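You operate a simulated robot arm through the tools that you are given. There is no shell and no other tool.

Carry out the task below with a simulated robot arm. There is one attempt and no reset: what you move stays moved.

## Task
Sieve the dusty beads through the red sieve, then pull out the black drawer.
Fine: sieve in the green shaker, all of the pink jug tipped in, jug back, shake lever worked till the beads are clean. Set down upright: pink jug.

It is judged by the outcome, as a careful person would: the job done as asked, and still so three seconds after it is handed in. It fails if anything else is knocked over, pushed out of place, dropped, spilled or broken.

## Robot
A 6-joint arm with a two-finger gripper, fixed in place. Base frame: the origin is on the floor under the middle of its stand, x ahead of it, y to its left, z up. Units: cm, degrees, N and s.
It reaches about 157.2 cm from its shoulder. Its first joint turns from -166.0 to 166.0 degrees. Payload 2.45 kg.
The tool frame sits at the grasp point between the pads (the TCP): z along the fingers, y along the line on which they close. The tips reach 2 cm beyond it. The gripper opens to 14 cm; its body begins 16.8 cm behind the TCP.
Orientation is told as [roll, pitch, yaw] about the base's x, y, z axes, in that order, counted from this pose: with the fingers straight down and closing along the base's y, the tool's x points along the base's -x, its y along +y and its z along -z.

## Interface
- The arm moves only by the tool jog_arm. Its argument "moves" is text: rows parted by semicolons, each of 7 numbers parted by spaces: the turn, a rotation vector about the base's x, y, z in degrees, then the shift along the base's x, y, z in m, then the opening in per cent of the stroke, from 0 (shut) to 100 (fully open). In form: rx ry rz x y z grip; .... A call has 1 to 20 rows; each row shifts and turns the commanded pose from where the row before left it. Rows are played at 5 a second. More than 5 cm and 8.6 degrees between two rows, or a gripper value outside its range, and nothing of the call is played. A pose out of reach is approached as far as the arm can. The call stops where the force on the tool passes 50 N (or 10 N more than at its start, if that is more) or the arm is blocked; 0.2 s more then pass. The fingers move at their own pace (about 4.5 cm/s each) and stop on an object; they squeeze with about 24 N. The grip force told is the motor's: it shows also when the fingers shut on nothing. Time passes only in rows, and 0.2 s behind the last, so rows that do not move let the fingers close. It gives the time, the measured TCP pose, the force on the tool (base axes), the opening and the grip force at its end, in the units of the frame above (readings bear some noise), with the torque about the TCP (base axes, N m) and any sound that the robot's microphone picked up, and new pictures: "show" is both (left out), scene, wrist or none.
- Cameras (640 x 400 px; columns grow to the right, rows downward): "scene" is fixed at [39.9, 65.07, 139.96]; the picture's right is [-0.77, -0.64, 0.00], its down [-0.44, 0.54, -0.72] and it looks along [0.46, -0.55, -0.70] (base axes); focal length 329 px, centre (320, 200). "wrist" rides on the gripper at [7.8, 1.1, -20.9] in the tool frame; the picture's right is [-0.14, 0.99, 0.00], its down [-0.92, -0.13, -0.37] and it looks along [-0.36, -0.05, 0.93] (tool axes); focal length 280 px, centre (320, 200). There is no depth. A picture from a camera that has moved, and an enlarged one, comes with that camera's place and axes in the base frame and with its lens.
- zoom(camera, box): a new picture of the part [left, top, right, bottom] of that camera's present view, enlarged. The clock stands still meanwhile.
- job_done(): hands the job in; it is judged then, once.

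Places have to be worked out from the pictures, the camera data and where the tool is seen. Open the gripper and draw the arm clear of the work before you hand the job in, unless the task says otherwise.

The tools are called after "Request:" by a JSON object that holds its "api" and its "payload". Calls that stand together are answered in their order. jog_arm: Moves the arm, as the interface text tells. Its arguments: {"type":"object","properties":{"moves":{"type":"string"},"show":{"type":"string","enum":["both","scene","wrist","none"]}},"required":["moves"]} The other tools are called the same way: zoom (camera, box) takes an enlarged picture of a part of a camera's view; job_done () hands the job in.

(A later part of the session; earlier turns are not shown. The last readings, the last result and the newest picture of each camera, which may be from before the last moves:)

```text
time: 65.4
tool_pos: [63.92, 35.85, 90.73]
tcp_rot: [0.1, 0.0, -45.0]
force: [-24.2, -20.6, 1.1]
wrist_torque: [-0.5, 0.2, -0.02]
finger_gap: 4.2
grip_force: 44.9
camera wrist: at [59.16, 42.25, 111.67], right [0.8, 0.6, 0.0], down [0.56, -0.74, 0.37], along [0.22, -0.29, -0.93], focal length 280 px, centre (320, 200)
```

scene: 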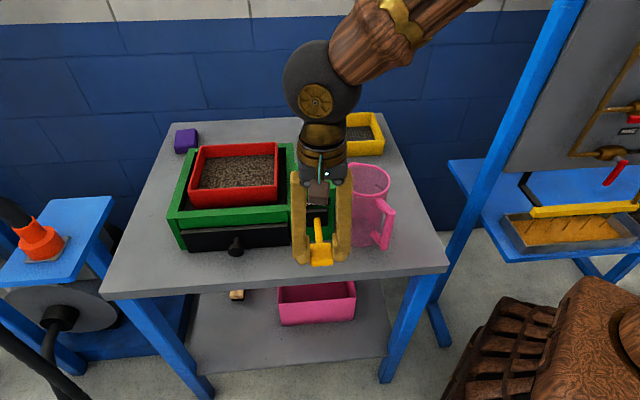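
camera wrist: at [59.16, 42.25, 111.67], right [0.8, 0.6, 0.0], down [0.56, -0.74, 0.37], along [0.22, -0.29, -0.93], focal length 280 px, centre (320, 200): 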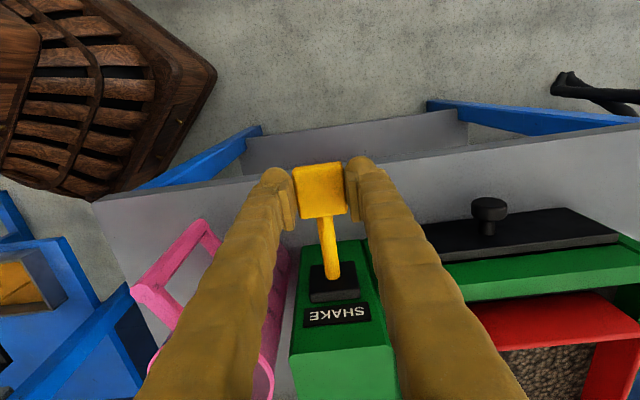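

The lever is stiff sideways (now −32 N), so I back off about 1.2 mm. Then I move further up to see whether the knob follows.

Request:
{"api": "jog_arm", "payload": {"moves": "0 0 0 -0.0009 -0.0009 0 20;0 0 0 0 0 0.005 20;0 0 0 0 0 0.005 20;0 0 0 0 0 0 20"}}

Request:
{"api": "zoom", "payload": {"camera": "scene", "box": [270, 155, 390, 275]}}

```text
time: 66.4
tool_pos: [63.9, 35.77, 91.52]
tcp_rot: [0.2, -0.2, -45.0]
force: [-0.3, 0.3, -0.3]
wrist_torque: [0.0, -0.01, 0.0]
finger_gap: 2.77
grip_force: 0.0
camera wrist: at [59.14, 42.23, 112.58], right [0.8, 0.6, 0.0], down [0.56, -0.74, 0.37], along [0.23, -0.29, -0.93], focal length 280 px, centre (320, 200)
```

scene: 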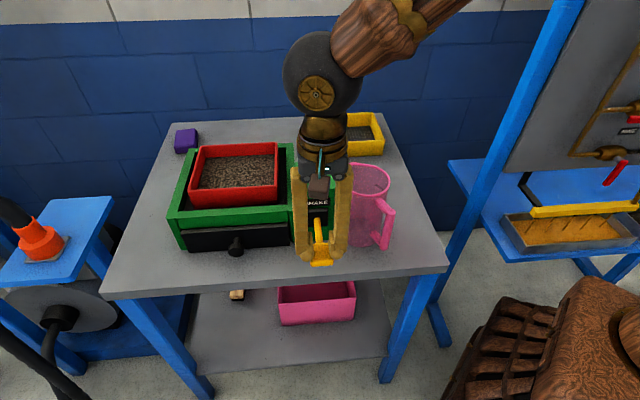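
wrist: 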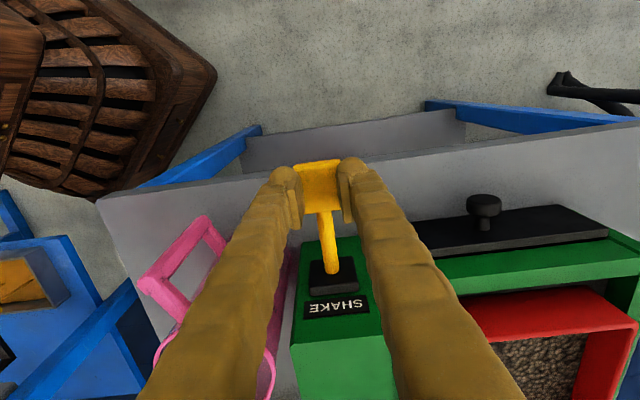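

```text
3.33 times, centred on (330, 215) of scene
camera zoom: at [39.9, 65.07, 139.96], right [-0.77, -0.64, 0.0], down [-0.44, 0.54, -0.72], along [0.46, -0.55, -0.7], focal length 1095 px, centre (287, 150)
```

zoom: 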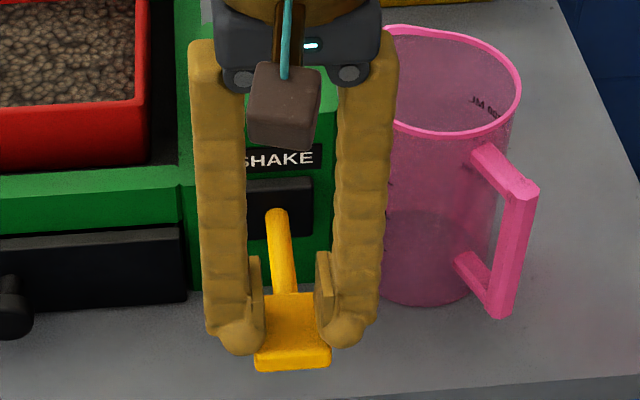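

The fingers slid up off the knob, so the lever is already at its upper stop and must go down. I reopen, go lower around the knob, grip again and try downwards.

Request:
{"api": "jog_arm", "payload": {"moves": "0 0 0 0 0 0 55;0 0 0 0 0 0 55;0 0 0 0 0 0 55;0 0 0 0 0 -0.015 55;0 0 0 0 0 -0.016 55;0 0 0 0 0 0 55;0 0 0 0 0 0 15;0 0 0 0 0 0 15;0 0 0 0 0 0 15;0 0 0 0 0 0 15", "show": "scene"}}

Request:
{"api": "zoom", "payload": {"camera": "scene", "box": [270, 155, 390, 275]}}

```text
time: 68.6
tool_pos: [63.9, 35.89, 88.53]
tcp_rot: [0.2, -0.1, -45.0]
force: [3.7, 3.4, -2.5]
wrist_torque: [0.03, -0.03, -0.02]
finger_gap: 4.31
grip_force: 42.3
```

scene: 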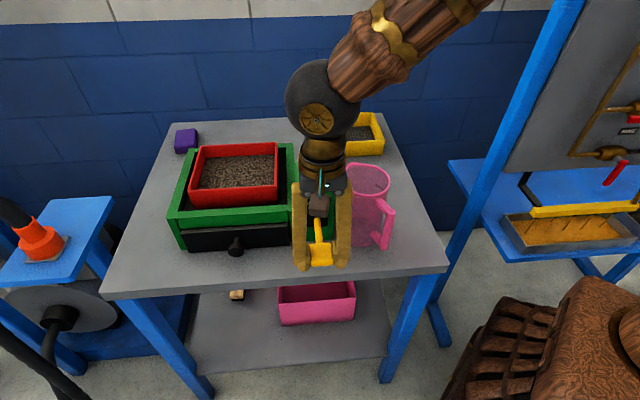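

```text
3.33 times, centred on (330, 215) of scene
camera zoom: at [39.9, 65.07, 139.96], right [-0.77, -0.64, 0.0], down [-0.44, 0.54, -0.72], along [0.46, -0.55, -0.7], focal length 1095 px, centre (287, 150)
```

zoom: 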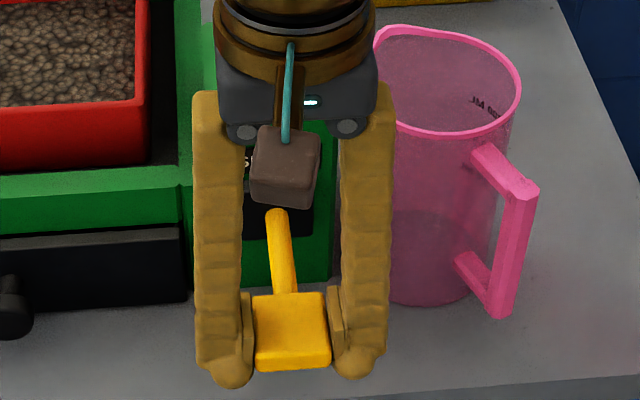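

Gripped again. I push down 1 cm and check whether the lever follows.

Request:
{"api": "jog_arm", "payload": {"moves": "0 0 0 0 0 -0.005 15;0 0 0 0 0 -0.005 15;0 0 0 0 0 0 15", "show": "wrist"}}

Request:
{"api": "zoom", "payload": {"camera": "scene", "box": [270, 155, 390, 275]}}

```text
time: 69.4
tool_pos: [63.93, 35.78, 87.61]
tcp_rot: [0.2, -0.2, -45.0]
force: [-2.8, -16.1, 13.2]
wrist_torque: [-0.56, -0.7, 0.21]
finger_gap: 4.18
grip_force: 45.2
camera wrist: at [59.13, 42.24, 108.55], right [0.8, 0.6, 0.0], down [0.56, -0.74, 0.37], along [0.23, -0.29, -0.93], focal length 280 px, centre (320, 200)
```

wrist: 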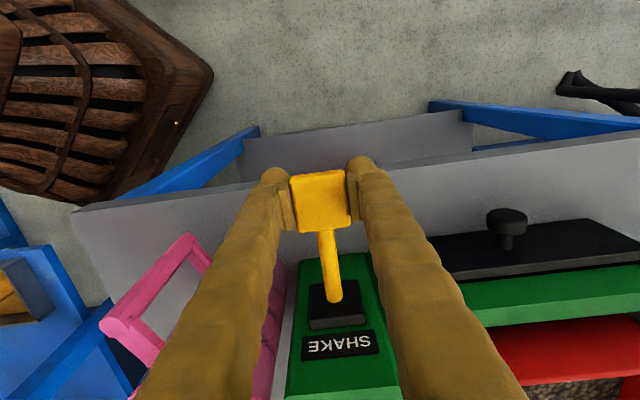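

```text
3.33 times, centred on (330, 215) of scene
camera zoom: at [39.9, 65.07, 139.96], right [-0.77, -0.64, 0.0], down [-0.44, 0.54, -0.72], along [0.46, -0.55, -0.7], focal length 1095 px, centre (287, 150)
```

zoom: 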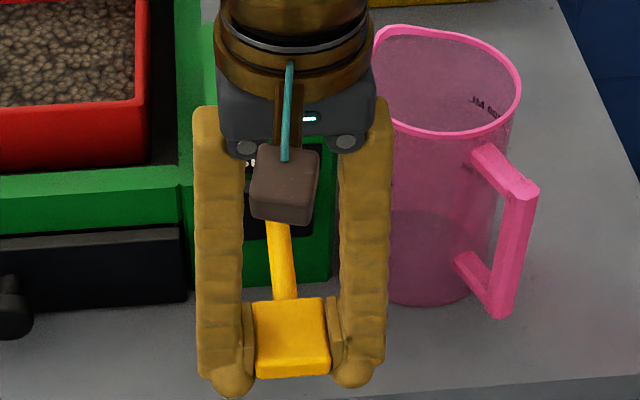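

The knob follows downwards with a 13 N resistance, so the lever works up and down. I continue down along its arc in small steps.

Request:
{"api": "jog_arm", "payload": {"moves": "0 0 0 -0.0002 -0.0006 -0.005 15;0 0 0 0.0006 -0.0006 -0.005 15;0 0 0 0.0007 -0.0007 -0.005 15;0 0 0 0.0009 -0.0009 -0.005 15;0 0 0 0 0 0 15", "show": "wrist"}}

Request:
{"api": "zoom", "payload": {"camera": "scene", "box": [230, 120, 390, 275]}}

```text
time: 70.6
tool_pos: [64.04, 35.73, 85.6]
tcp_rot: [0.1, 0.1, -45.0]
force: [-9.0, 24.9, 13.7]
wrist_torque: [-1.2, -1.02, 0.23]
finger_gap: 4.22
grip_force: 44.9
heard: click
camera wrist: at [59.28, 42.05, 106.54], right [0.8, 0.6, 0.0], down [0.56, -0.74, 0.37], along [0.23, -0.29, -0.93], focal length 280 px, centre (320, 200)
```

wrist: 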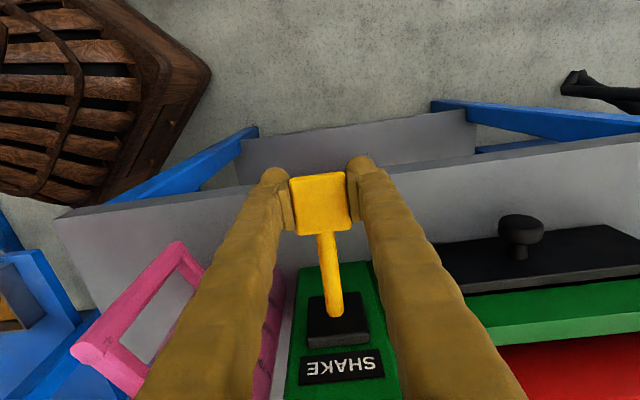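

```text
2.58 times, centred on (310, 198) of scene
camera zoom: at [39.9, 65.07, 139.96], right [-0.77, -0.64, 0.0], down [-0.44, 0.54, -0.72], along [0.46, -0.55, -0.7], focal length 848 px, centre (346, 206)
```

zoom: 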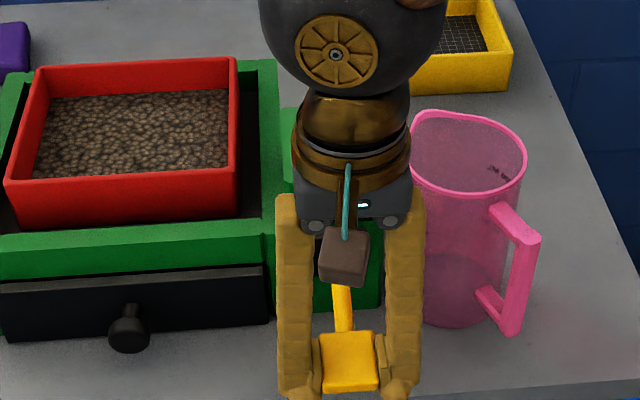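

A click was heard at the lower end, 2.9 cm down. I relax the forward strain (the arc is nearly straight) and bring the lever back up.

Request:
{"api": "jog_arm", "payload": {"moves": "0 0 0 -0.0014 0.002 0 15;0 0 0 0 0 0.005 15;0 0 0 0 0 0.005 15;0 0 0 0 0 0.005 15;0 0 0 0 0 0.005 15;0 0 0 0 0 0.005 15;0 0 0 0 0 0 15", "show": "wrist"}}

Request:
{"api": "zoom", "payload": {"camera": "scene", "box": [230, 120, 390, 275]}}

```text
time: 72.2
tool_pos: [64.08, 35.65, 88.02]
tcp_rot: [0.1, -0.1, -44.9]
force: [-0.6, -2.9, -12.3]
wrist_torque: [1.03, 1.02, -0.02]
finger_gap: 4.2
grip_force: 44.6
camera wrist: at [59.25, 42.14, 108.96], right [0.8, 0.6, 0.0], down [0.56, -0.74, 0.37], along [0.22, -0.29, -0.93], focal length 280 px, centre (320, 200)
```

wrist: 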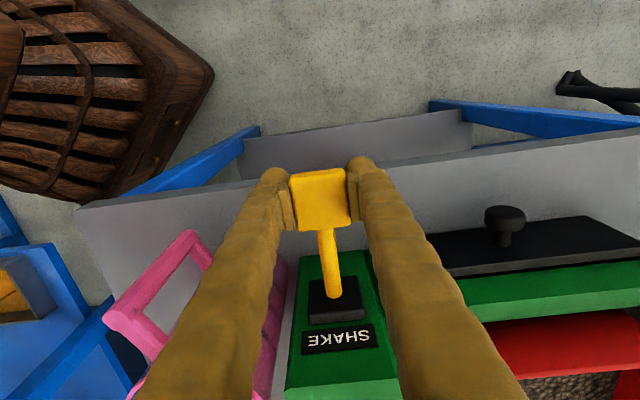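

```text
2.58 times, centred on (310, 198) of scene
camera zoom: at [39.9, 65.07, 139.96], right [-0.77, -0.64, 0.0], down [-0.44, 0.54, -0.72], along [0.46, -0.55, -0.7], focal length 848 px, centre (346, 206)
```

zoom: 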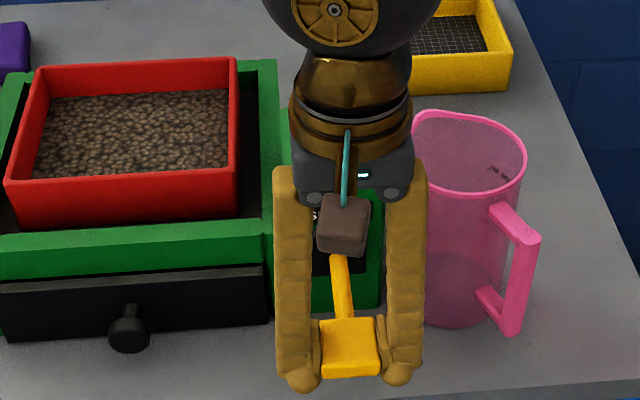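

The lever follows both ways with about 12–13 N of friction. I continue upwards to find the upper end of its travel.

Request:
{"api": "jog_arm", "payload": {"moves": "0 0 0 0 0 0.005 15;0 0 0 0 0 0.005 15;0 0 0 0 0 0.005 15;0 0 0 0 0 0.005 15;0 0 0 0 0 0 15", "show": "wrist"}}

Request:
{"api": "zoom", "payload": {"camera": "scene", "box": [230, 120, 390, 275]}}

```text
time: 72.7
tool_pos: [63.95, 35.77, 88.29]
tcp_rot: [0.0, 0.0, -45.0]
force: [6.3, 4.6, -12.4]
wrist_torque: [-0.37, -0.33, 0.15]
finger_gap: 4.22
grip_force: 45.2
stopped in row 2: the force on the tool passed its limit at 57 N (the readings are from after the stop); the commanded pose is now the measured one
camera wrist: at [59.25, 42.15, 109.26], right [0.8, 0.6, 0.0], down [0.56, -0.74, 0.37], along [0.22, -0.29, -0.93], focal length 280 px, centre (320, 200)
```

wrist: 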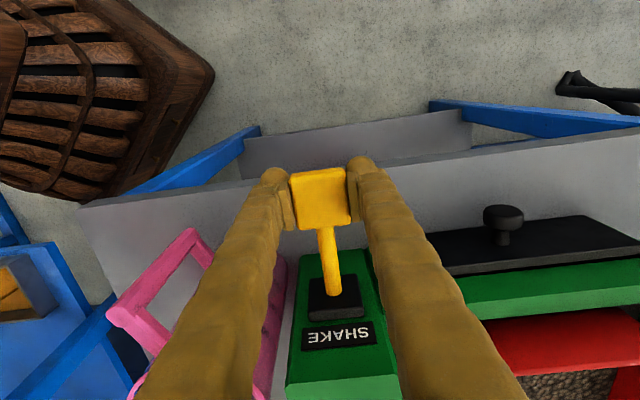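

```text
2.58 times, centred on (310, 198) of scene
camera zoom: at [39.9, 65.07, 139.96], right [-0.77, -0.64, 0.0], down [-0.44, 0.54, -0.72], along [0.46, -0.55, -0.7], focal length 848 px, centre (346, 206)
```

zoom: 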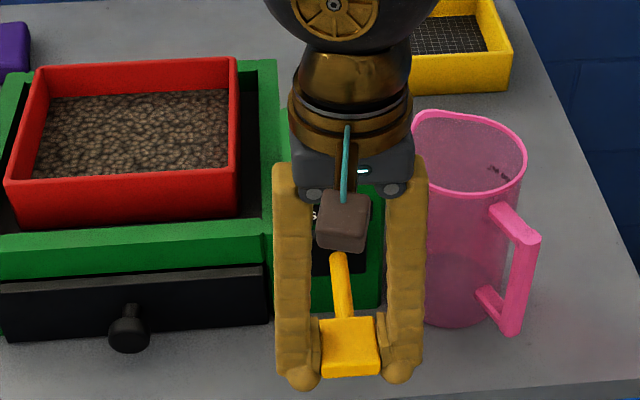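

The upper stop is at TCP z≈88.3. Now a full downward stroke, to find the lower end.

Request:
{"api": "jog_arm", "payload": {"moves": "0 0 0 0 0 -0.006 15;0 0 0 0 0 -0.006 15;0 0 0 0 0 -0.006 15;0 0 0 0 0 -0.006 15;0 0 0 0 0 -0.006 15;0 0 0 0 0 -0.006 15;0 0 0 0 0 0 15", "show": "wrist"}}

Request:
{"api": "zoom", "payload": {"camera": "scene", "box": [230, 120, 390, 275]}}

```text
time: 74.2
tool_pos: [64.05, 35.64, 84.86]
tcp_rot: [0.2, -0.1, -45.0]
force: [9.3, -9.0, 44.9]
wrist_torque: [-0.35, -0.33, -0.02]
finger_gap: 4.23
grip_force: 44.9
heard: click
camera wrist: at [59.26, 42.11, 105.84], right [0.8, 0.6, 0.0], down [0.56, -0.74, 0.37], along [0.23, -0.29, -0.93], focal length 280 px, centre (320, 200)
```

wrist: 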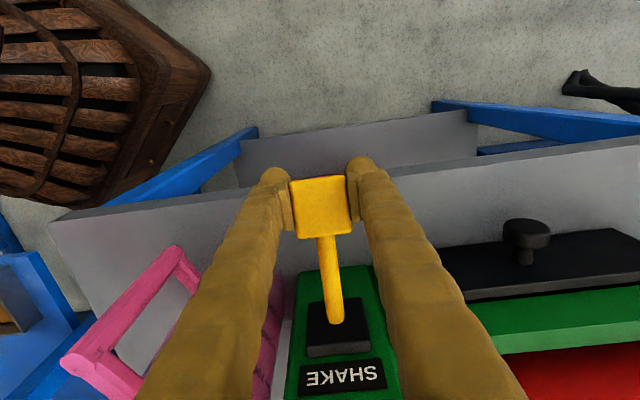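

```text
2.58 times, centred on (310, 198) of scene
camera zoom: at [39.9, 65.07, 139.96], right [-0.77, -0.64, 0.0], down [-0.44, 0.54, -0.72], along [0.46, -0.55, -0.7], focal length 848 px, centre (346, 206)
```

zoom: 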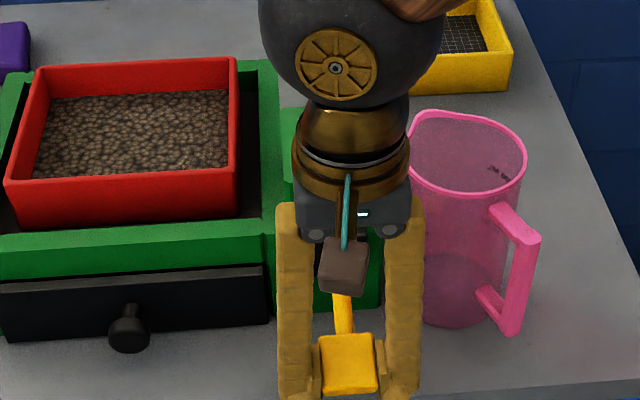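

The lower stop is at z≈85, and a click sounds on each full down stroke. Now I work the lever up and down over this travel.

Request:
{"api": "jog_arm", "payload": {"moves": "0 0 0 0 0 0.008 15;0 0 0 0 0 0.008 15;0 0 0 0 0 0.008 15;0 0 0 0 0 0.008 15;0 0 0 0 0 -0.0075 15;0 0 0 0 0 -0.0075 15;0 0 0 0 0 -0.0075 15;0 0 0 0 0 -0.0075 15;0 0 0 0 0 0.0075 15;0 0 0 0 0 0.0075 15;0 0 0 0 0 0.0075 15;0 0 0 0 0 0.0075 15;0 0 0 0 0 -0.0075 15;0 0 0 0 0 -0.0075 15;0 0 0 0 0 -0.0075 15;0 0 0 0 0 -0.0075 15;0 0 0 0 0 0.0075 15;0 0 0 0 0 0.0075 15;0 0 0 0 0 0.0075 15;0 0 0 0 0 0.0075 15", "show": "scene"}}

Request:
{"api": "zoom", "payload": {"camera": "scene", "box": [180, 120, 380, 275]}}

```text
time: 78.5
tool_pos: [64.02, 35.67, 87.89]
tcp_rot: [0.0, -0.1, -45.0]
force: [-1.5, 0.0, -12.1]
wrist_torque: [1.13, 0.97, 0.01]
finger_gap: 4.23
grip_force: 44.8
heard: click, click
```

scene: 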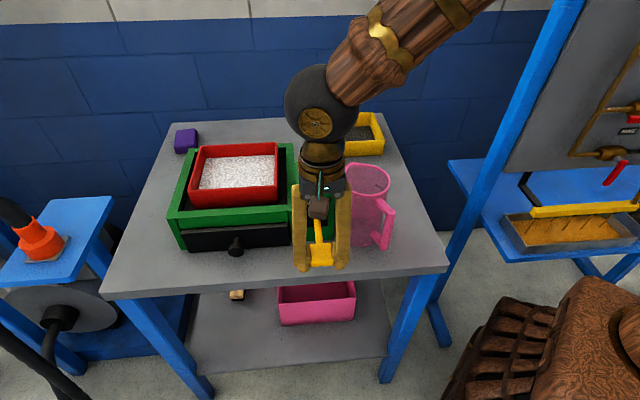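

```text
2.58 times, centred on (280, 198) of scene
camera zoom: at [39.9, 65.07, 139.96], right [-0.77, -0.64, 0.0], down [-0.44, 0.54, -0.72], along [0.46, -0.55, -0.7], focal length 848 px, centre (423, 206)
```

zoom: 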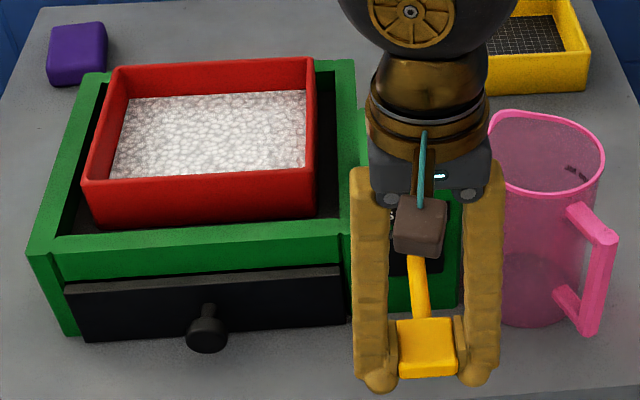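

After four clicks the beads have turned white. I zoom in to see whether they are fully clean.

Request:
{"api": "zoom", "payload": {"camera": "scene", "box": [185, 135, 285, 210]}}

```text
5.33 times, centred on (235, 172) of scene
camera zoom: at [39.9, 65.07, 139.96], right [-0.77, -0.64, 0.0], down [-0.44, 0.54, -0.72], along [0.46, -0.55, -0.7], focal length 1752 px, centre (773, 347)
```

zoom: 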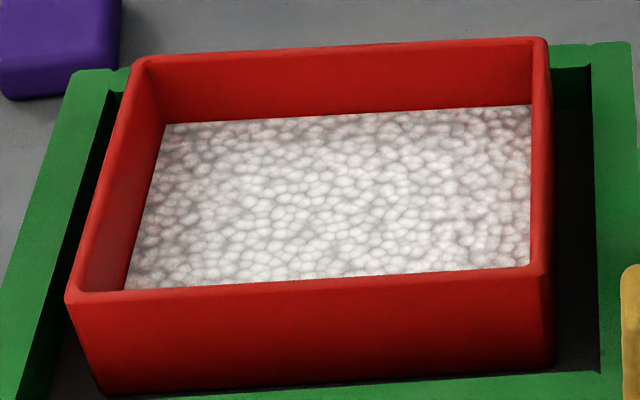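

The beads look white throughout. I do one more stroke and compare, to be sure nothing more changes.

Request:
{"api": "jog_arm", "payload": {"moves": "0 0 0 0 0 -0.0075 15;0 0 0 0 0 -0.0075 15;0 0 0 0 0 -0.0075 15;0 0 0 0 0 -0.0075 15;0 0 0 0 0 0.0075 15;0 0 0 0 0 0.0075 15;0 0 0 0 0 0.0075 15;0 0 0 0 0 0.0075 15;0 0 0 0 0 0 15", "show": "scene"}}

Request:
{"api": "zoom", "payload": {"camera": "scene", "box": [185, 135, 285, 210]}}

```text
time: 80.5
tool_pos: [63.98, 35.72, 87.94]
tcp_rot: [0.1, -0.1, -45.0]
force: [22.4, 3.2, -11.7]
wrist_torque: [0.88, 1.37, -0.02]
finger_gap: 4.22
grip_force: 44.5
heard: click
```

scene: 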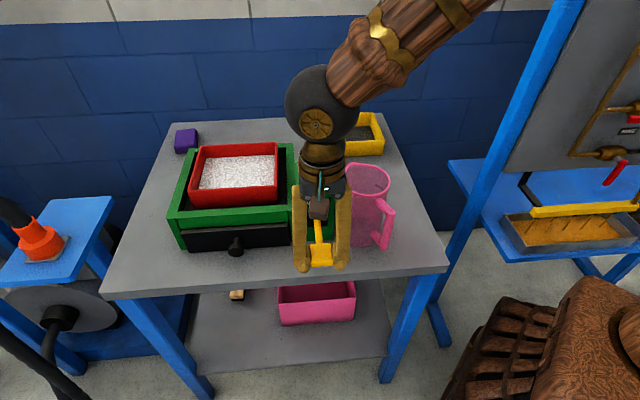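

```text
5.33 times, centred on (235, 172) of scene
camera zoom: at [39.9, 65.07, 139.96], right [-0.77, -0.64, 0.0], down [-0.44, 0.54, -0.72], along [0.46, -0.55, -0.7], focal length 1752 px, centre (773, 347)
```

zoom: 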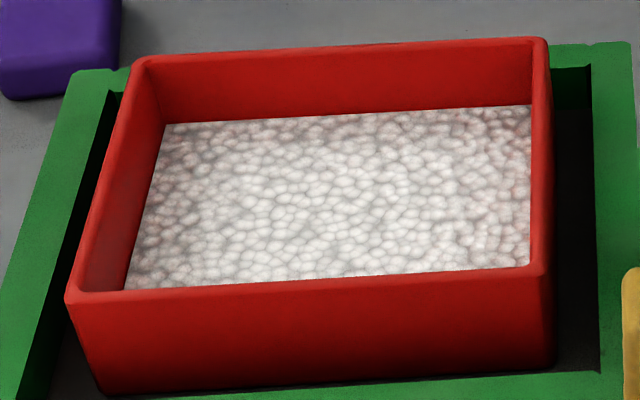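

The look is unchanged, so the beads are clean. I release the lever, rise, and move towards the drawer knob to locate it.

Request:
{"api": "jog_arm", "payload": {"moves": "0 0 0 0 0 0 55;0 0 0 0 0 0 55;0 0 0 0 0 0 55;0 0 0 0 0 0.02 55;0 0 0 0 0 0.04 55;0 0 0 0 0 0.04 55;0 0 0 0.01 0.01 0.04 55;0 0 0 0.025 0.025 0.01 50;0 0 0 0.025 0.025 0 45;0 0 0 0.025 0.025 0 43;0 0 0 0.025 0.025 0 43;0 0 0 0 0 0 43"}}

Request:
{"api": "zoom", "payload": {"camera": "scene", "box": [165, 190, 345, 290]}}

Request:
{"api": "zoom", "payload": {"camera": "wrist", "box": [220, 90, 420, 260]}}

```text
time: 83.0
tool_pos: [74.84, 46.67, 102.82]
tcp_rot: [0.1, 0.1, -45.0]
force: [0.1, -0.1, 0.3]
wrist_torque: [0.02, 0.01, 0.02]
finger_gap: 6.04
grip_force: 0.0
camera wrist: at [70.06, 53.17, 123.88], right [0.8, 0.6, 0.0], down [0.56, -0.74, 0.37], along [0.22, -0.29, -0.93], focal length 280 px, centre (320, 200)
```

scene: 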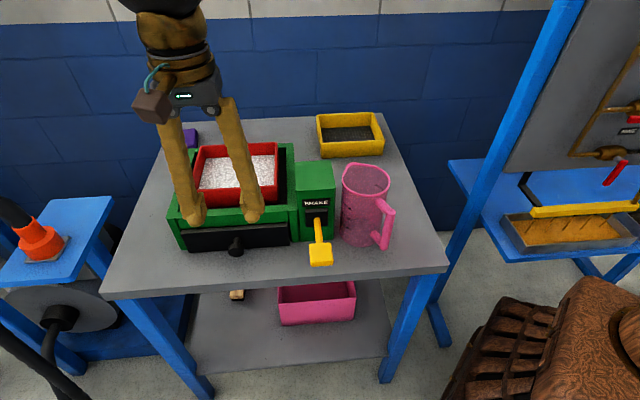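
wrist: 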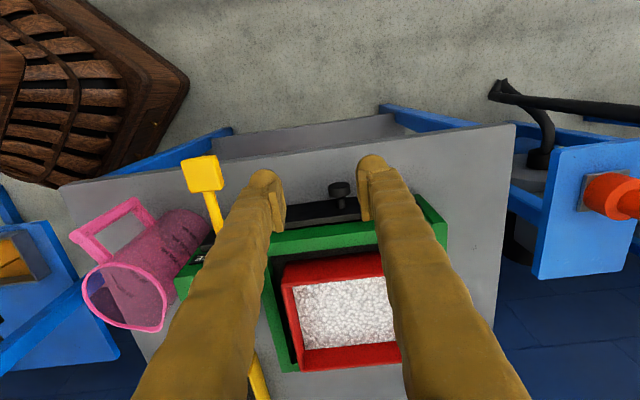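

```text
3.56 times, centred on (255, 240) of scene
camera zoom: at [39.9, 65.07, 139.96], right [-0.77, -0.64, 0.0], down [-0.44, 0.54, -0.72], along [0.46, -0.55, -0.7], focal length 1168 px, centre (551, 58)
```

zoom: 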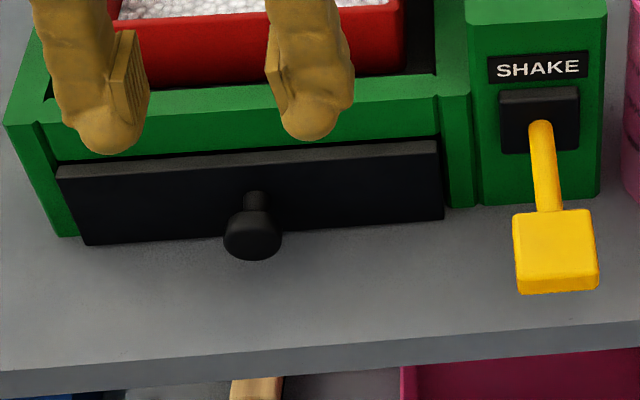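

```text
2.35 times, centred on (320, 175) of wrist
camera zoom: at [70.06, 53.17, 123.88], right [0.8, 0.6, 0.0], down [0.56, -0.74, 0.37], along [0.22, -0.29, -0.93], focal length 660 px, centre (320, 259)
```

zoom: 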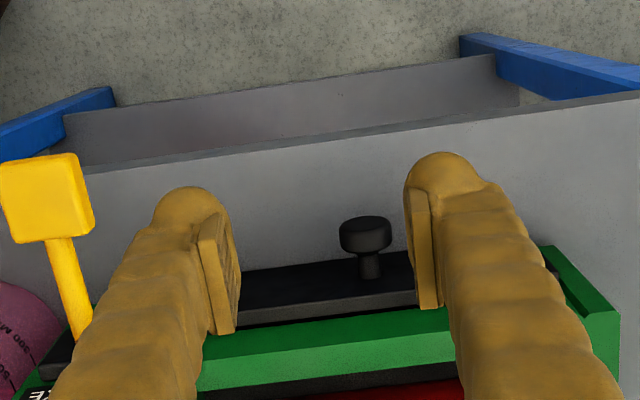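

Triangulated, the drawer knob is a disc of about 3.4 cm diameter centred at (81.1, 43.55, 83.6), about 3 cm in front of the drawer plate. I go above it, lower most of the way, and check.

Request:
{"api": "jog_arm", "payload": {"moves": "0 0 0 0.0313 -0.0156 0 43;0 0 0 0.0313 -0.0156 0 43;0 0 0 0 0 -0.04 43;0 0 0 0 0 -0.04 43;0 0 0 0 0 -0.04 43;0 0 0 0 0 0 43"}}

Request:
{"api": "zoom", "payload": {"camera": "scene", "box": [165, 190, 345, 290]}}

Request:
{"api": "zoom", "payload": {"camera": "wrist", "box": [220, 90, 420, 260]}}

```text
time: 84.5
tool_pos: [81.24, 43.48, 90.9]
tcp_rot: [0.1, 0.1, -45.0]
force: [-0.4, 0.7, -0.6]
wrist_torque: [-0.01, 0.02, 0.02]
finger_gap: 6.01
grip_force: 0.0
camera wrist: at [76.46, 49.93, 111.91], right [0.8, 0.6, 0.0], down [0.56, -0.74, 0.37], along [0.22, -0.29, -0.93], focal length 280 px, centre (320, 200)
```

scene: 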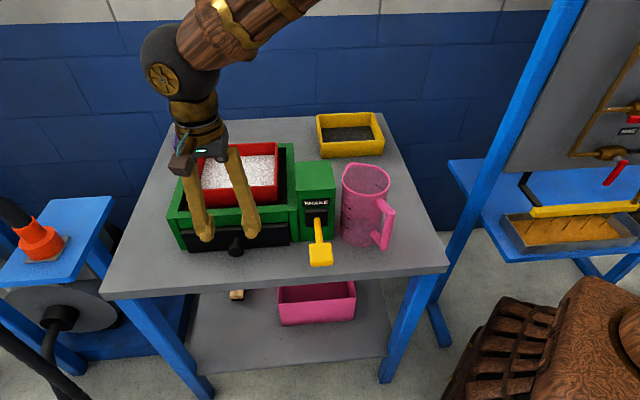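
wrist: 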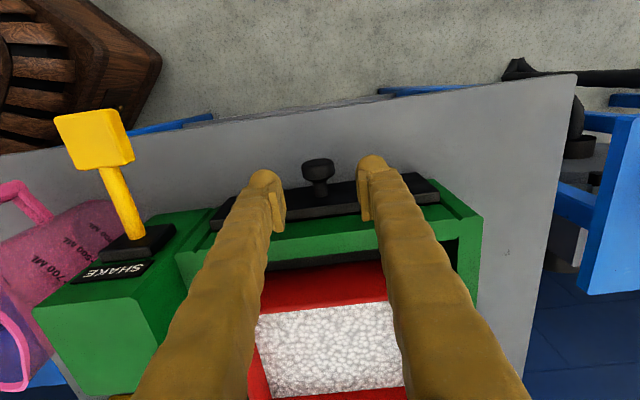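

```text
3.56 times, centred on (255, 240) of scene
camera zoom: at [39.9, 65.07, 139.96], right [-0.77, -0.64, 0.0], down [-0.44, 0.54, -0.72], along [0.46, -0.55, -0.7], focal length 1168 px, centre (551, 58)
```

zoom: 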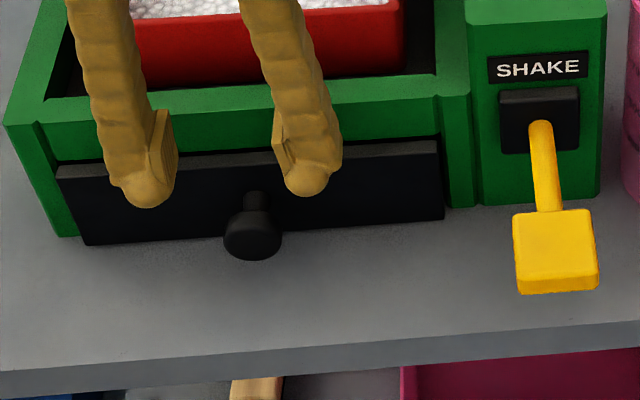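

```text
2.35 times, centred on (320, 175) of wrist
camera zoom: at [76.46, 49.93, 111.91], right [0.8, 0.6, 0.0], down [0.56, -0.74, 0.37], along [0.22, -0.29, -0.93], focal length 660 px, centre (320, 259)
```

zoom: 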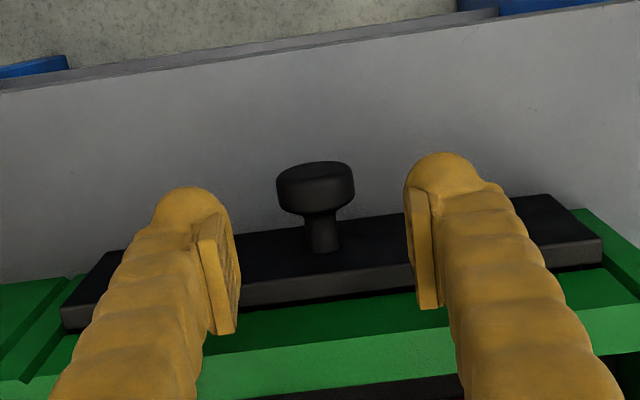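

The knob lies midway between the fingers. I lower around it and close.

Request:
{"api": "jog_arm", "payload": {"moves": "0 0 0 -0.002 0.001 -0.025 43;0 0 0 0 0 -0.025 43;0 0 0 0 0 -0.014 43;0 0 0 0 0 0 43;0 0 0 0 0 0 10;0 0 0 0 0 0 10;0 0 0 0 0 0 10;0 0 0 0 0 0 10"}}

Request:
{"api": "zoom", "payload": {"camera": "scene", "box": [165, 190, 345, 290]}}

```text
time: 86.2
tool_pos: [81.08, 43.49, 84.43]
tcp_rot: [0.0, 0.0, -45.0]
force: [-7.8, -7.5, -0.2]
wrist_torque: [-0.07, 0.11, -0.07]
finger_gap: 3.17
grip_force: 44.4
camera wrist: at [76.24, 49.96, 105.45], right [0.8, 0.6, 0.0], down [0.56, -0.74, 0.37], along [0.22, -0.29, -0.93], focal length 280 px, centre (320, 200)
```

scene: 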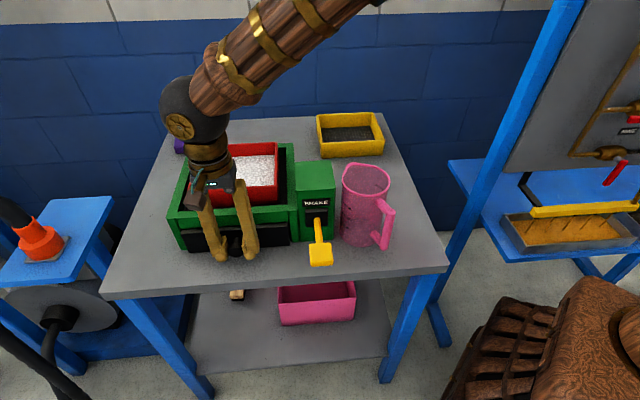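
wrist: 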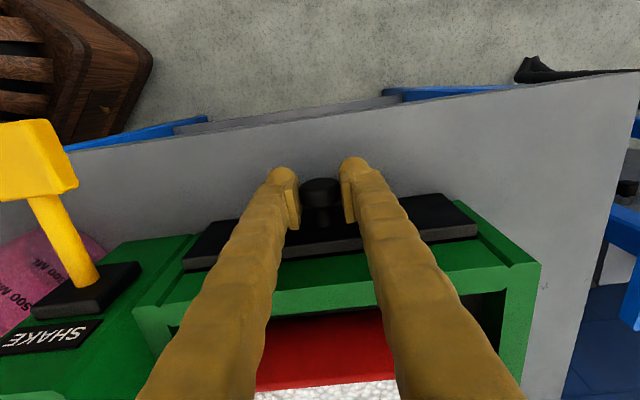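

```text
3.56 times, centred on (255, 240) of scene
camera zoom: at [39.9, 65.07, 139.96], right [-0.77, -0.64, 0.0], down [-0.44, 0.54, -0.72], along [0.46, -0.55, -0.7], focal length 1168 px, centre (551, 58)
```

zoom: 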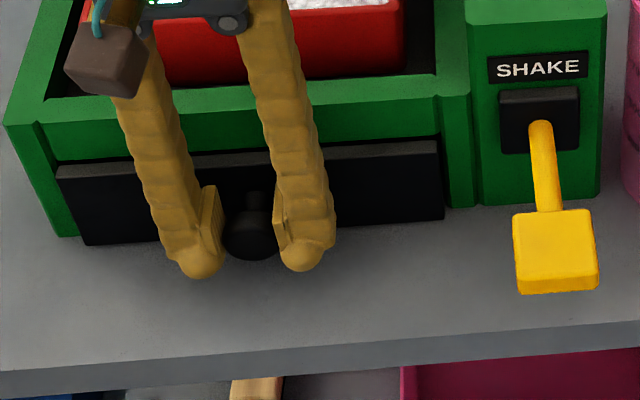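

The knob is gripped. I pull it out along the drawer direction by about 2 cm and check the forces.

Request:
{"api": "jog_arm", "payload": {"moves": "0 0 0 -0.0004 -0.0004 0 10;0 0 0 -0.0035 0.0036 0 10;0 0 0 -0.007 0.0071 0 10;0 0 0 -0.007 0.0071 0 10;0 0 0 0 0 0 10", "show": "scene"}}

Request:
{"api": "zoom", "payload": {"camera": "scene", "box": [165, 190, 345, 290]}}

```text
time: 87.5
tool_pos: [79.22, 45.24, 84.55]
tcp_rot: [0.0, -0.1, -45.0]
force: [-3.1, -4.1, -21.1]
wrist_torque: [0.02, 0.0, -0.03]
finger_gap: 3.18
grip_force: 44.7
```

scene: 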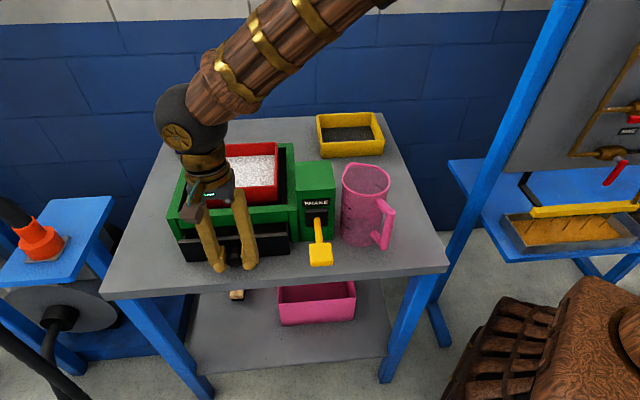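

```text
3.56 times, centred on (255, 240) of scene
camera zoom: at [39.9, 65.07, 139.96], right [-0.77, -0.64, 0.0], down [-0.44, 0.54, -0.72], along [0.46, -0.55, -0.7], focal length 1168 px, centre (551, 58)
```

zoom: 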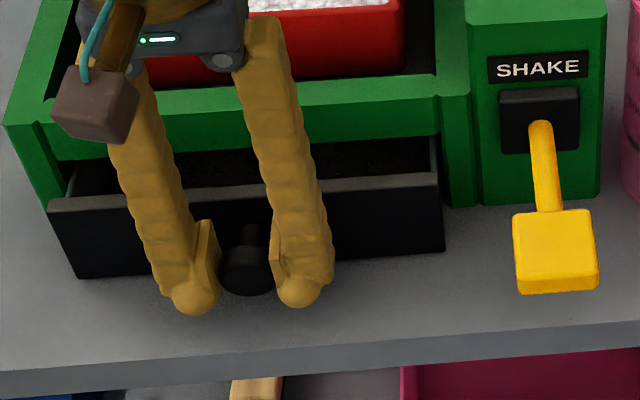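

The drawer slides out smoothly. I ease the small vertical strain and keep pulling along the same line.

Request:
{"api": "jog_arm", "payload": {"moves": "0 0 0 -0.0072 0.0069 -0.001 10;0 0 0 -0.0075 0.0073 0 10;0 0 0 -0.0075 0.0073 0 10;0 0 0 -0.0075 0.0073 0 10;0 0 0 0 0 0 10", "show": "scene"}}

Request:
{"api": "zoom", "payload": {"camera": "scene", "box": [165, 190, 345, 290]}}

```text
time: 88.7
tool_pos: [76.19, 48.21, 84.43]
tcp_rot: [0.0, 0.0, -45.0]
force: [-3.7, -0.8, -9.3]
wrist_torque: [0.09, 0.17, -0.01]
finger_gap: 3.15
grip_force: 44.9
```

scene: 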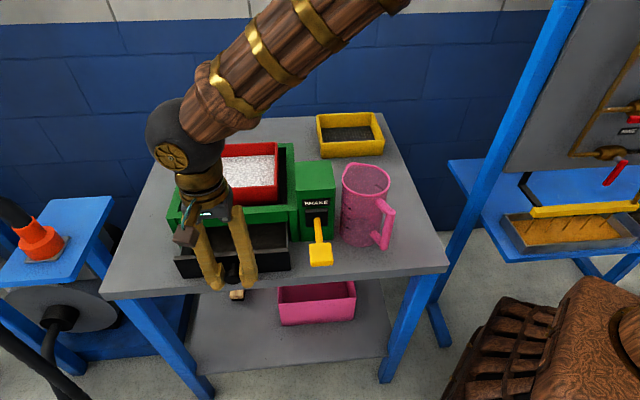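

```text
3.56 times, centred on (255, 240) of scene
camera zoom: at [39.9, 65.07, 139.96], right [-0.77, -0.64, 0.0], down [-0.44, 0.54, -0.72], along [0.46, -0.55, -0.7], focal length 1168 px, centre (551, 58)
```

zoom: 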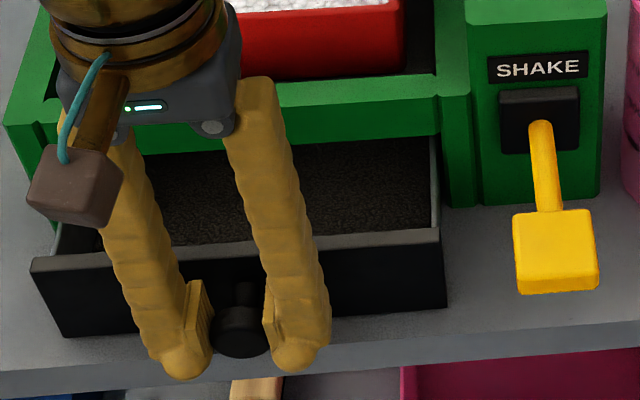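

The drawer is about 7 cm out with little resistance, and dust is visible inside. I keep pulling, watching for its stop.

Request:
{"api": "jog_arm", "payload": {"moves": "0 0 0 -0.0072 0.007 -0.0003 10;0 0 0 -0.0072 0.007 0 10;0 0 0 -0.0072 0.007 0 10;0 0 0 -0.0072 0.007 0 10;0 0 0 0 0 0 10", "show": "scene"}}

Request:
{"api": "zoom", "payload": {"camera": "scene", "box": [155, 190, 335, 310]}}

```text
time: 89.8
tool_pos: [73.38, 51.0, 84.46]
tcp_rot: [0.2, -0.1, -45.0]
force: [13.3, 12.1, -1.6]
wrist_torque: [0.12, -0.15, 0.07]
finger_gap: 3.19
grip_force: 45.4
```

scene: 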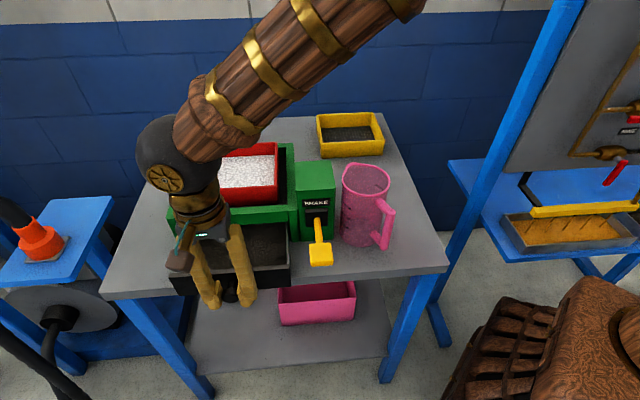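

```text
3.33 times, centred on (245, 250) of scene
camera zoom: at [39.9, 65.07, 139.96], right [-0.77, -0.64, 0.0], down [-0.44, 0.54, -0.72], along [0.46, -0.55, -0.7], focal length 1095 px, centre (570, 33)
```

zoom: 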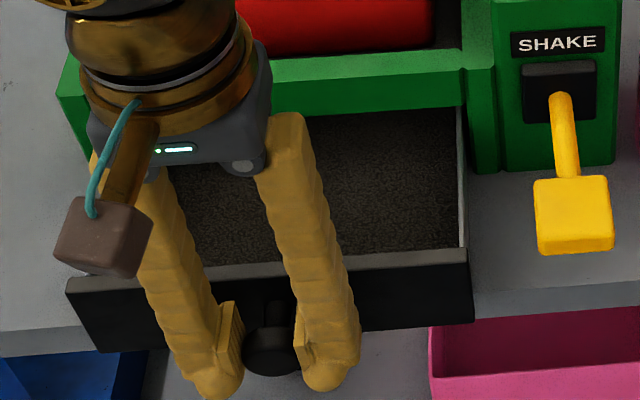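

About 11 cm is out. A small sideways strain shows up, so I correct the pull direction slightly and continue cautiously.

Request:
{"api": "jog_arm", "payload": {"moves": "0 0 0 0.0005 0.0005 0 10;0 0 0 -0.0048 0.0052 0 10;0 0 0 -0.0048 0.0052 0 10;0 0 0 -0.0048 0.0052 0 10;0 0 0 0 0 0 10", "show": "scene"}}

Request:
{"api": "zoom", "payload": {"camera": "scene", "box": [155, 190, 335, 310]}}

```text
time: 91.0
tool_pos: [71.87, 52.63, 84.47]
tcp_rot: [-0.1, 0.1, -45.0]
force: [-28.3, -27.2, 16.3]
wrist_torque: [-0.37, 0.28, -0.2]
finger_gap: 3.2
grip_force: 45.3
```

scene: 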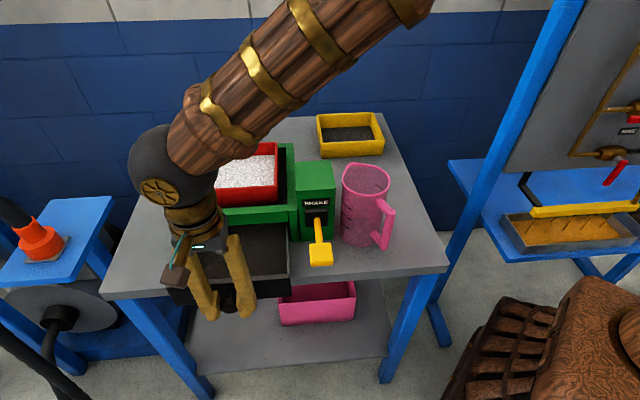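

```text
3.33 times, centred on (245, 250) of scene
camera zoom: at [39.9, 65.07, 139.96], right [-0.77, -0.64, 0.0], down [-0.44, 0.54, -0.72], along [0.46, -0.55, -0.7], focal length 1095 px, centre (570, 33)
```

zoom: 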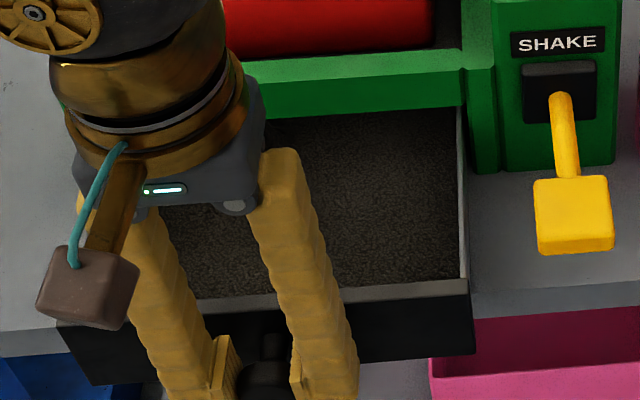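

I over-corrected sideways (−39 N across), so I take that back. There is still no end stop along the pull, so I continue a bit further at exactly 45°.

Request:
{"api": "jog_arm", "payload": {"moves": "0 0 0 -0.0007 -0.0007 0.0004 10;0 0 0 -0.005 0.005 0 10;0 0 0 -0.005 0.005 0 10;0 0 0 -0.005 0.005 0 10;0 0 0 0 0 0 10", "show": "scene"}}

Request:
{"api": "zoom", "payload": {"camera": "scene", "box": [155, 190, 335, 310]}}

```text
time: 92.2
tool_pos: [70.54, 54.16, 84.43]
tcp_rot: [0.0, 0.0, -45.1]
force: [-33.2, -30.9, -12.2]
wrist_torque: [-0.11, 0.27, -0.14]
finger_gap: 3.17
grip_force: 45.1
```

scene: 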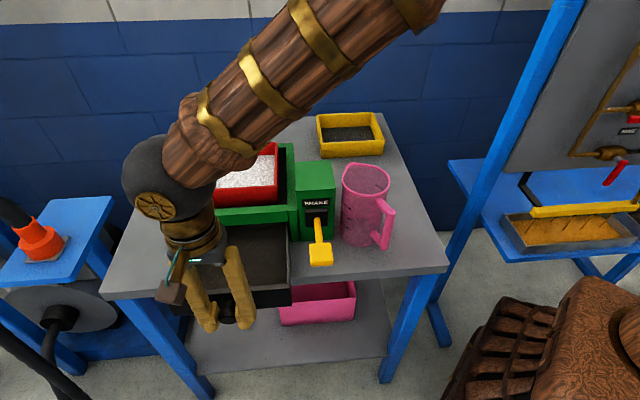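

```text
3.33 times, centred on (245, 250) of scene
camera zoom: at [39.9, 65.07, 139.96], right [-0.77, -0.64, 0.0], down [-0.44, 0.54, -0.72], along [0.46, -0.55, -0.7], focal length 1095 px, centre (570, 33)
```

zoom: 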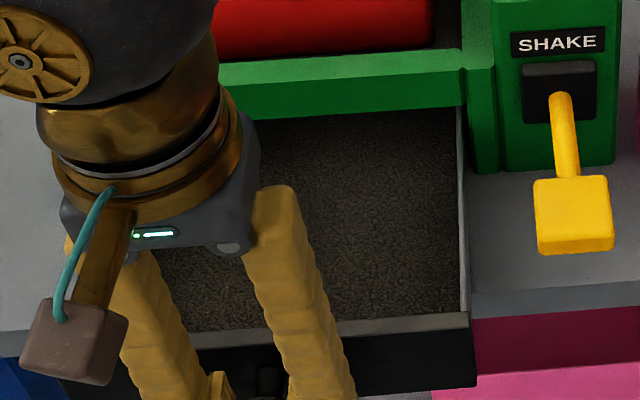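

There is still no end stop at 15 cm, only sideways strain. I relax that and pull a little further, watching the pull-axis force.

Request:
{"api": "jog_arm", "payload": {"moves": "0 0 0 -0.001 -0.001 0 10;0 0 0 0 0 0 10;0 0 0 -0.0036 0.0035 0 10;0 0 0 -0.0036 0.0035 0 10;0 0 0 -0.0036 0.0035 0 10;0 0 0 0 0 0 10", "show": "both"}}

Request:
{"api": "zoom", "payload": {"camera": "scene", "box": [155, 190, 335, 310]}}

```text
time: 93.7
tool_pos: [69.18, 55.16, 84.35]
tcp_rot: [0.1, 0.0, -45.1]
force: [1.6, 1.1, -30.1]
wrist_torque: [0.14, 0.02, 0.01]
finger_gap: 3.14
grip_force: 45.2
camera wrist: at [64.56, 61.57, 105.41], right [0.8, 0.6, 0.0], down [0.56, -0.74, 0.37], along [0.22, -0.29, -0.93], focal length 280 px, centre (320, 200)
```

scene: 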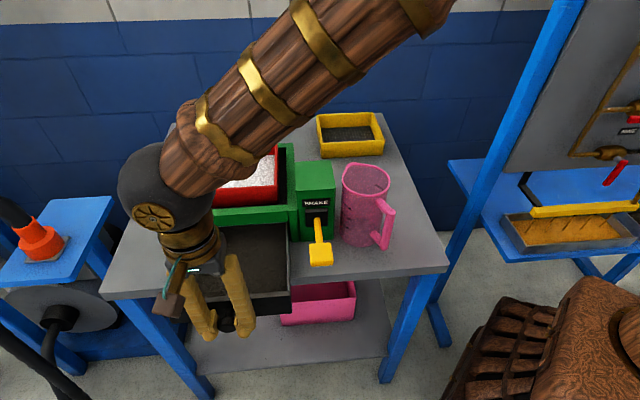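
wrist: 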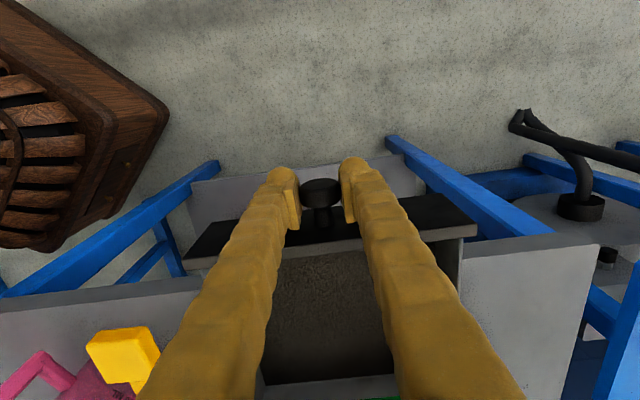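

```text
3.33 times, centred on (245, 250) of scene
camera zoom: at [39.9, 65.07, 139.96], right [-0.77, -0.64, 0.0], down [-0.44, 0.54, -0.72], along [0.46, -0.55, -0.7], focal length 1095 px, centre (570, 33)
```

zoom: 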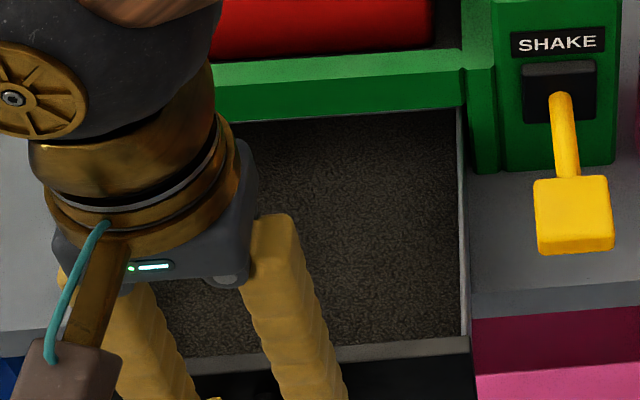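

The drawer is 16.7 cm out and moves easily. I relax the vertical strain by a millimetre and try another centimetre or so to see whether the end stop is near.

Request:
{"api": "jog_arm", "payload": {"moves": "0 0 0 0 0 -0.0008 10;0 0 0 0 0 0 10;0 0 0 -0.0036 0.0035 0 10;0 0 0 -0.0036 0.0035 0 10;0 0 0 0 0 0 10", "show": "scene"}}

Request:
{"api": "zoom", "payload": {"camera": "scene", "box": [165, 200, 345, 330]}}

```text
time: 94.8
tool_pos: [68.67, 55.72, 84.41]
tcp_rot: [0.1, -0.1, -44.9]
force: [34.7, -9.1, -6.7]
wrist_torque: [-0.1, -0.29, 0.06]
finger_gap: 3.16
grip_force: 44.9
```

scene: 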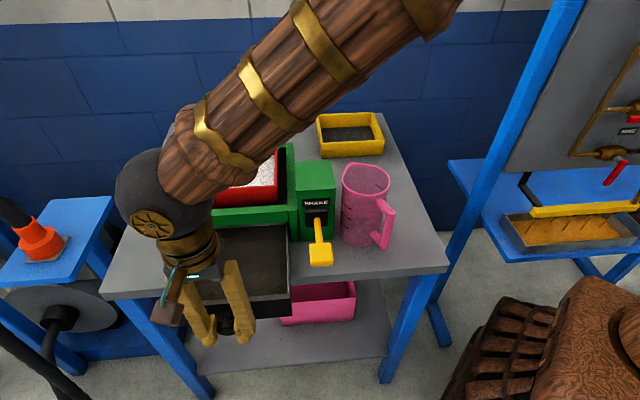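

```text
3.08 times, centred on (255, 265) of scene
camera zoom: at [39.9, 65.07, 139.96], right [-0.77, -0.64, 0.0], down [-0.44, 0.54, -0.72], along [0.46, -0.55, -0.7], focal length 1011 px, centre (520, 0)
```

zoom: 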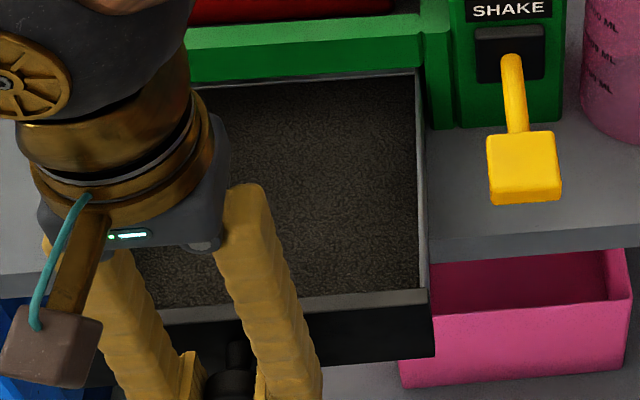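

A 31 N resistance along the pull and the drawer's back edge showing at the box front mean it is fully out at its stop, about 17 cm. I ease off a hair and open the fingers.

Request:
{"api": "jog_arm", "payload": {"moves": "0 0 0 0.0007 -0.0004 0 10;0 0 0 0 0 0 20;0 0 0 0 0 0 30;0 0 0 0 0 0 43;0 0 0 0 0 0 43;0 0 0 0 0 0 43"}}

Request:
{"api": "zoom", "payload": {"camera": "scene", "box": [165, 200, 345, 330]}}

```text
time: 96.2
tool_pos: [68.63, 55.78, 84.29]
tcp_rot: [0.2, 0.0, -44.9]
force: [-0.8, -0.1, 0.3]
wrist_torque: [0.01, 0.04, 0.0]
finger_gap: 6.0
grip_force: 0.1
camera wrist: at [63.87, 62.11, 105.33], right [0.8, 0.6, 0.0], down [0.56, -0.74, 0.37], along [0.22, -0.29, -0.93], focal length 280 px, centre (320, 200)
```

scene: 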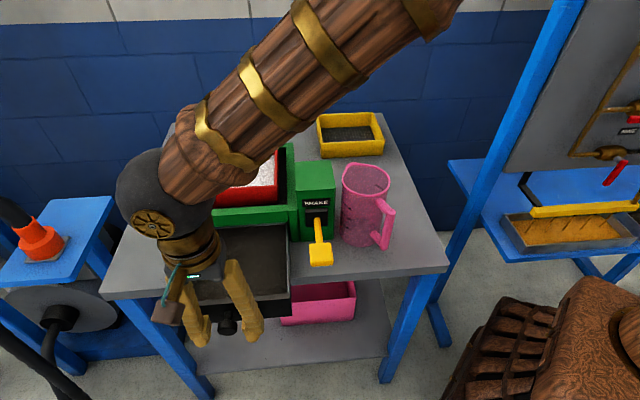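
wrist: 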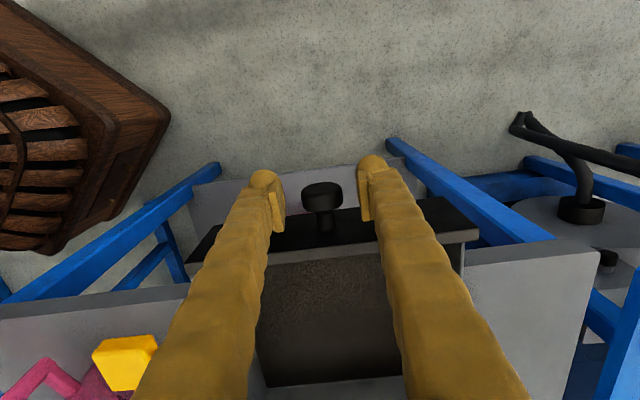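

```text
3.08 times, centred on (255, 265) of scene
camera zoom: at [39.9, 65.07, 139.96], right [-0.77, -0.64, 0.0], down [-0.44, 0.54, -0.72], along [0.46, -0.55, -0.7], focal length 1011 px, centre (520, 0)
```

zoom: 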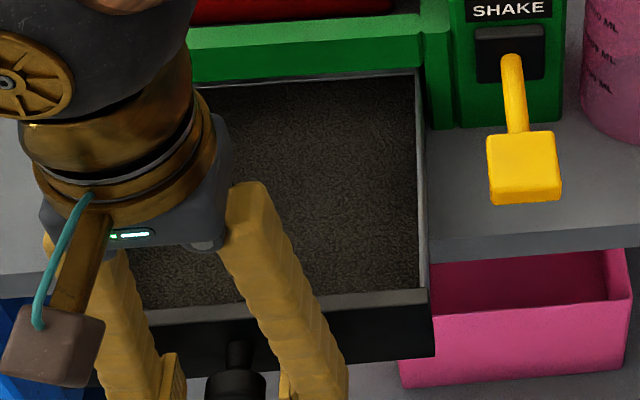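

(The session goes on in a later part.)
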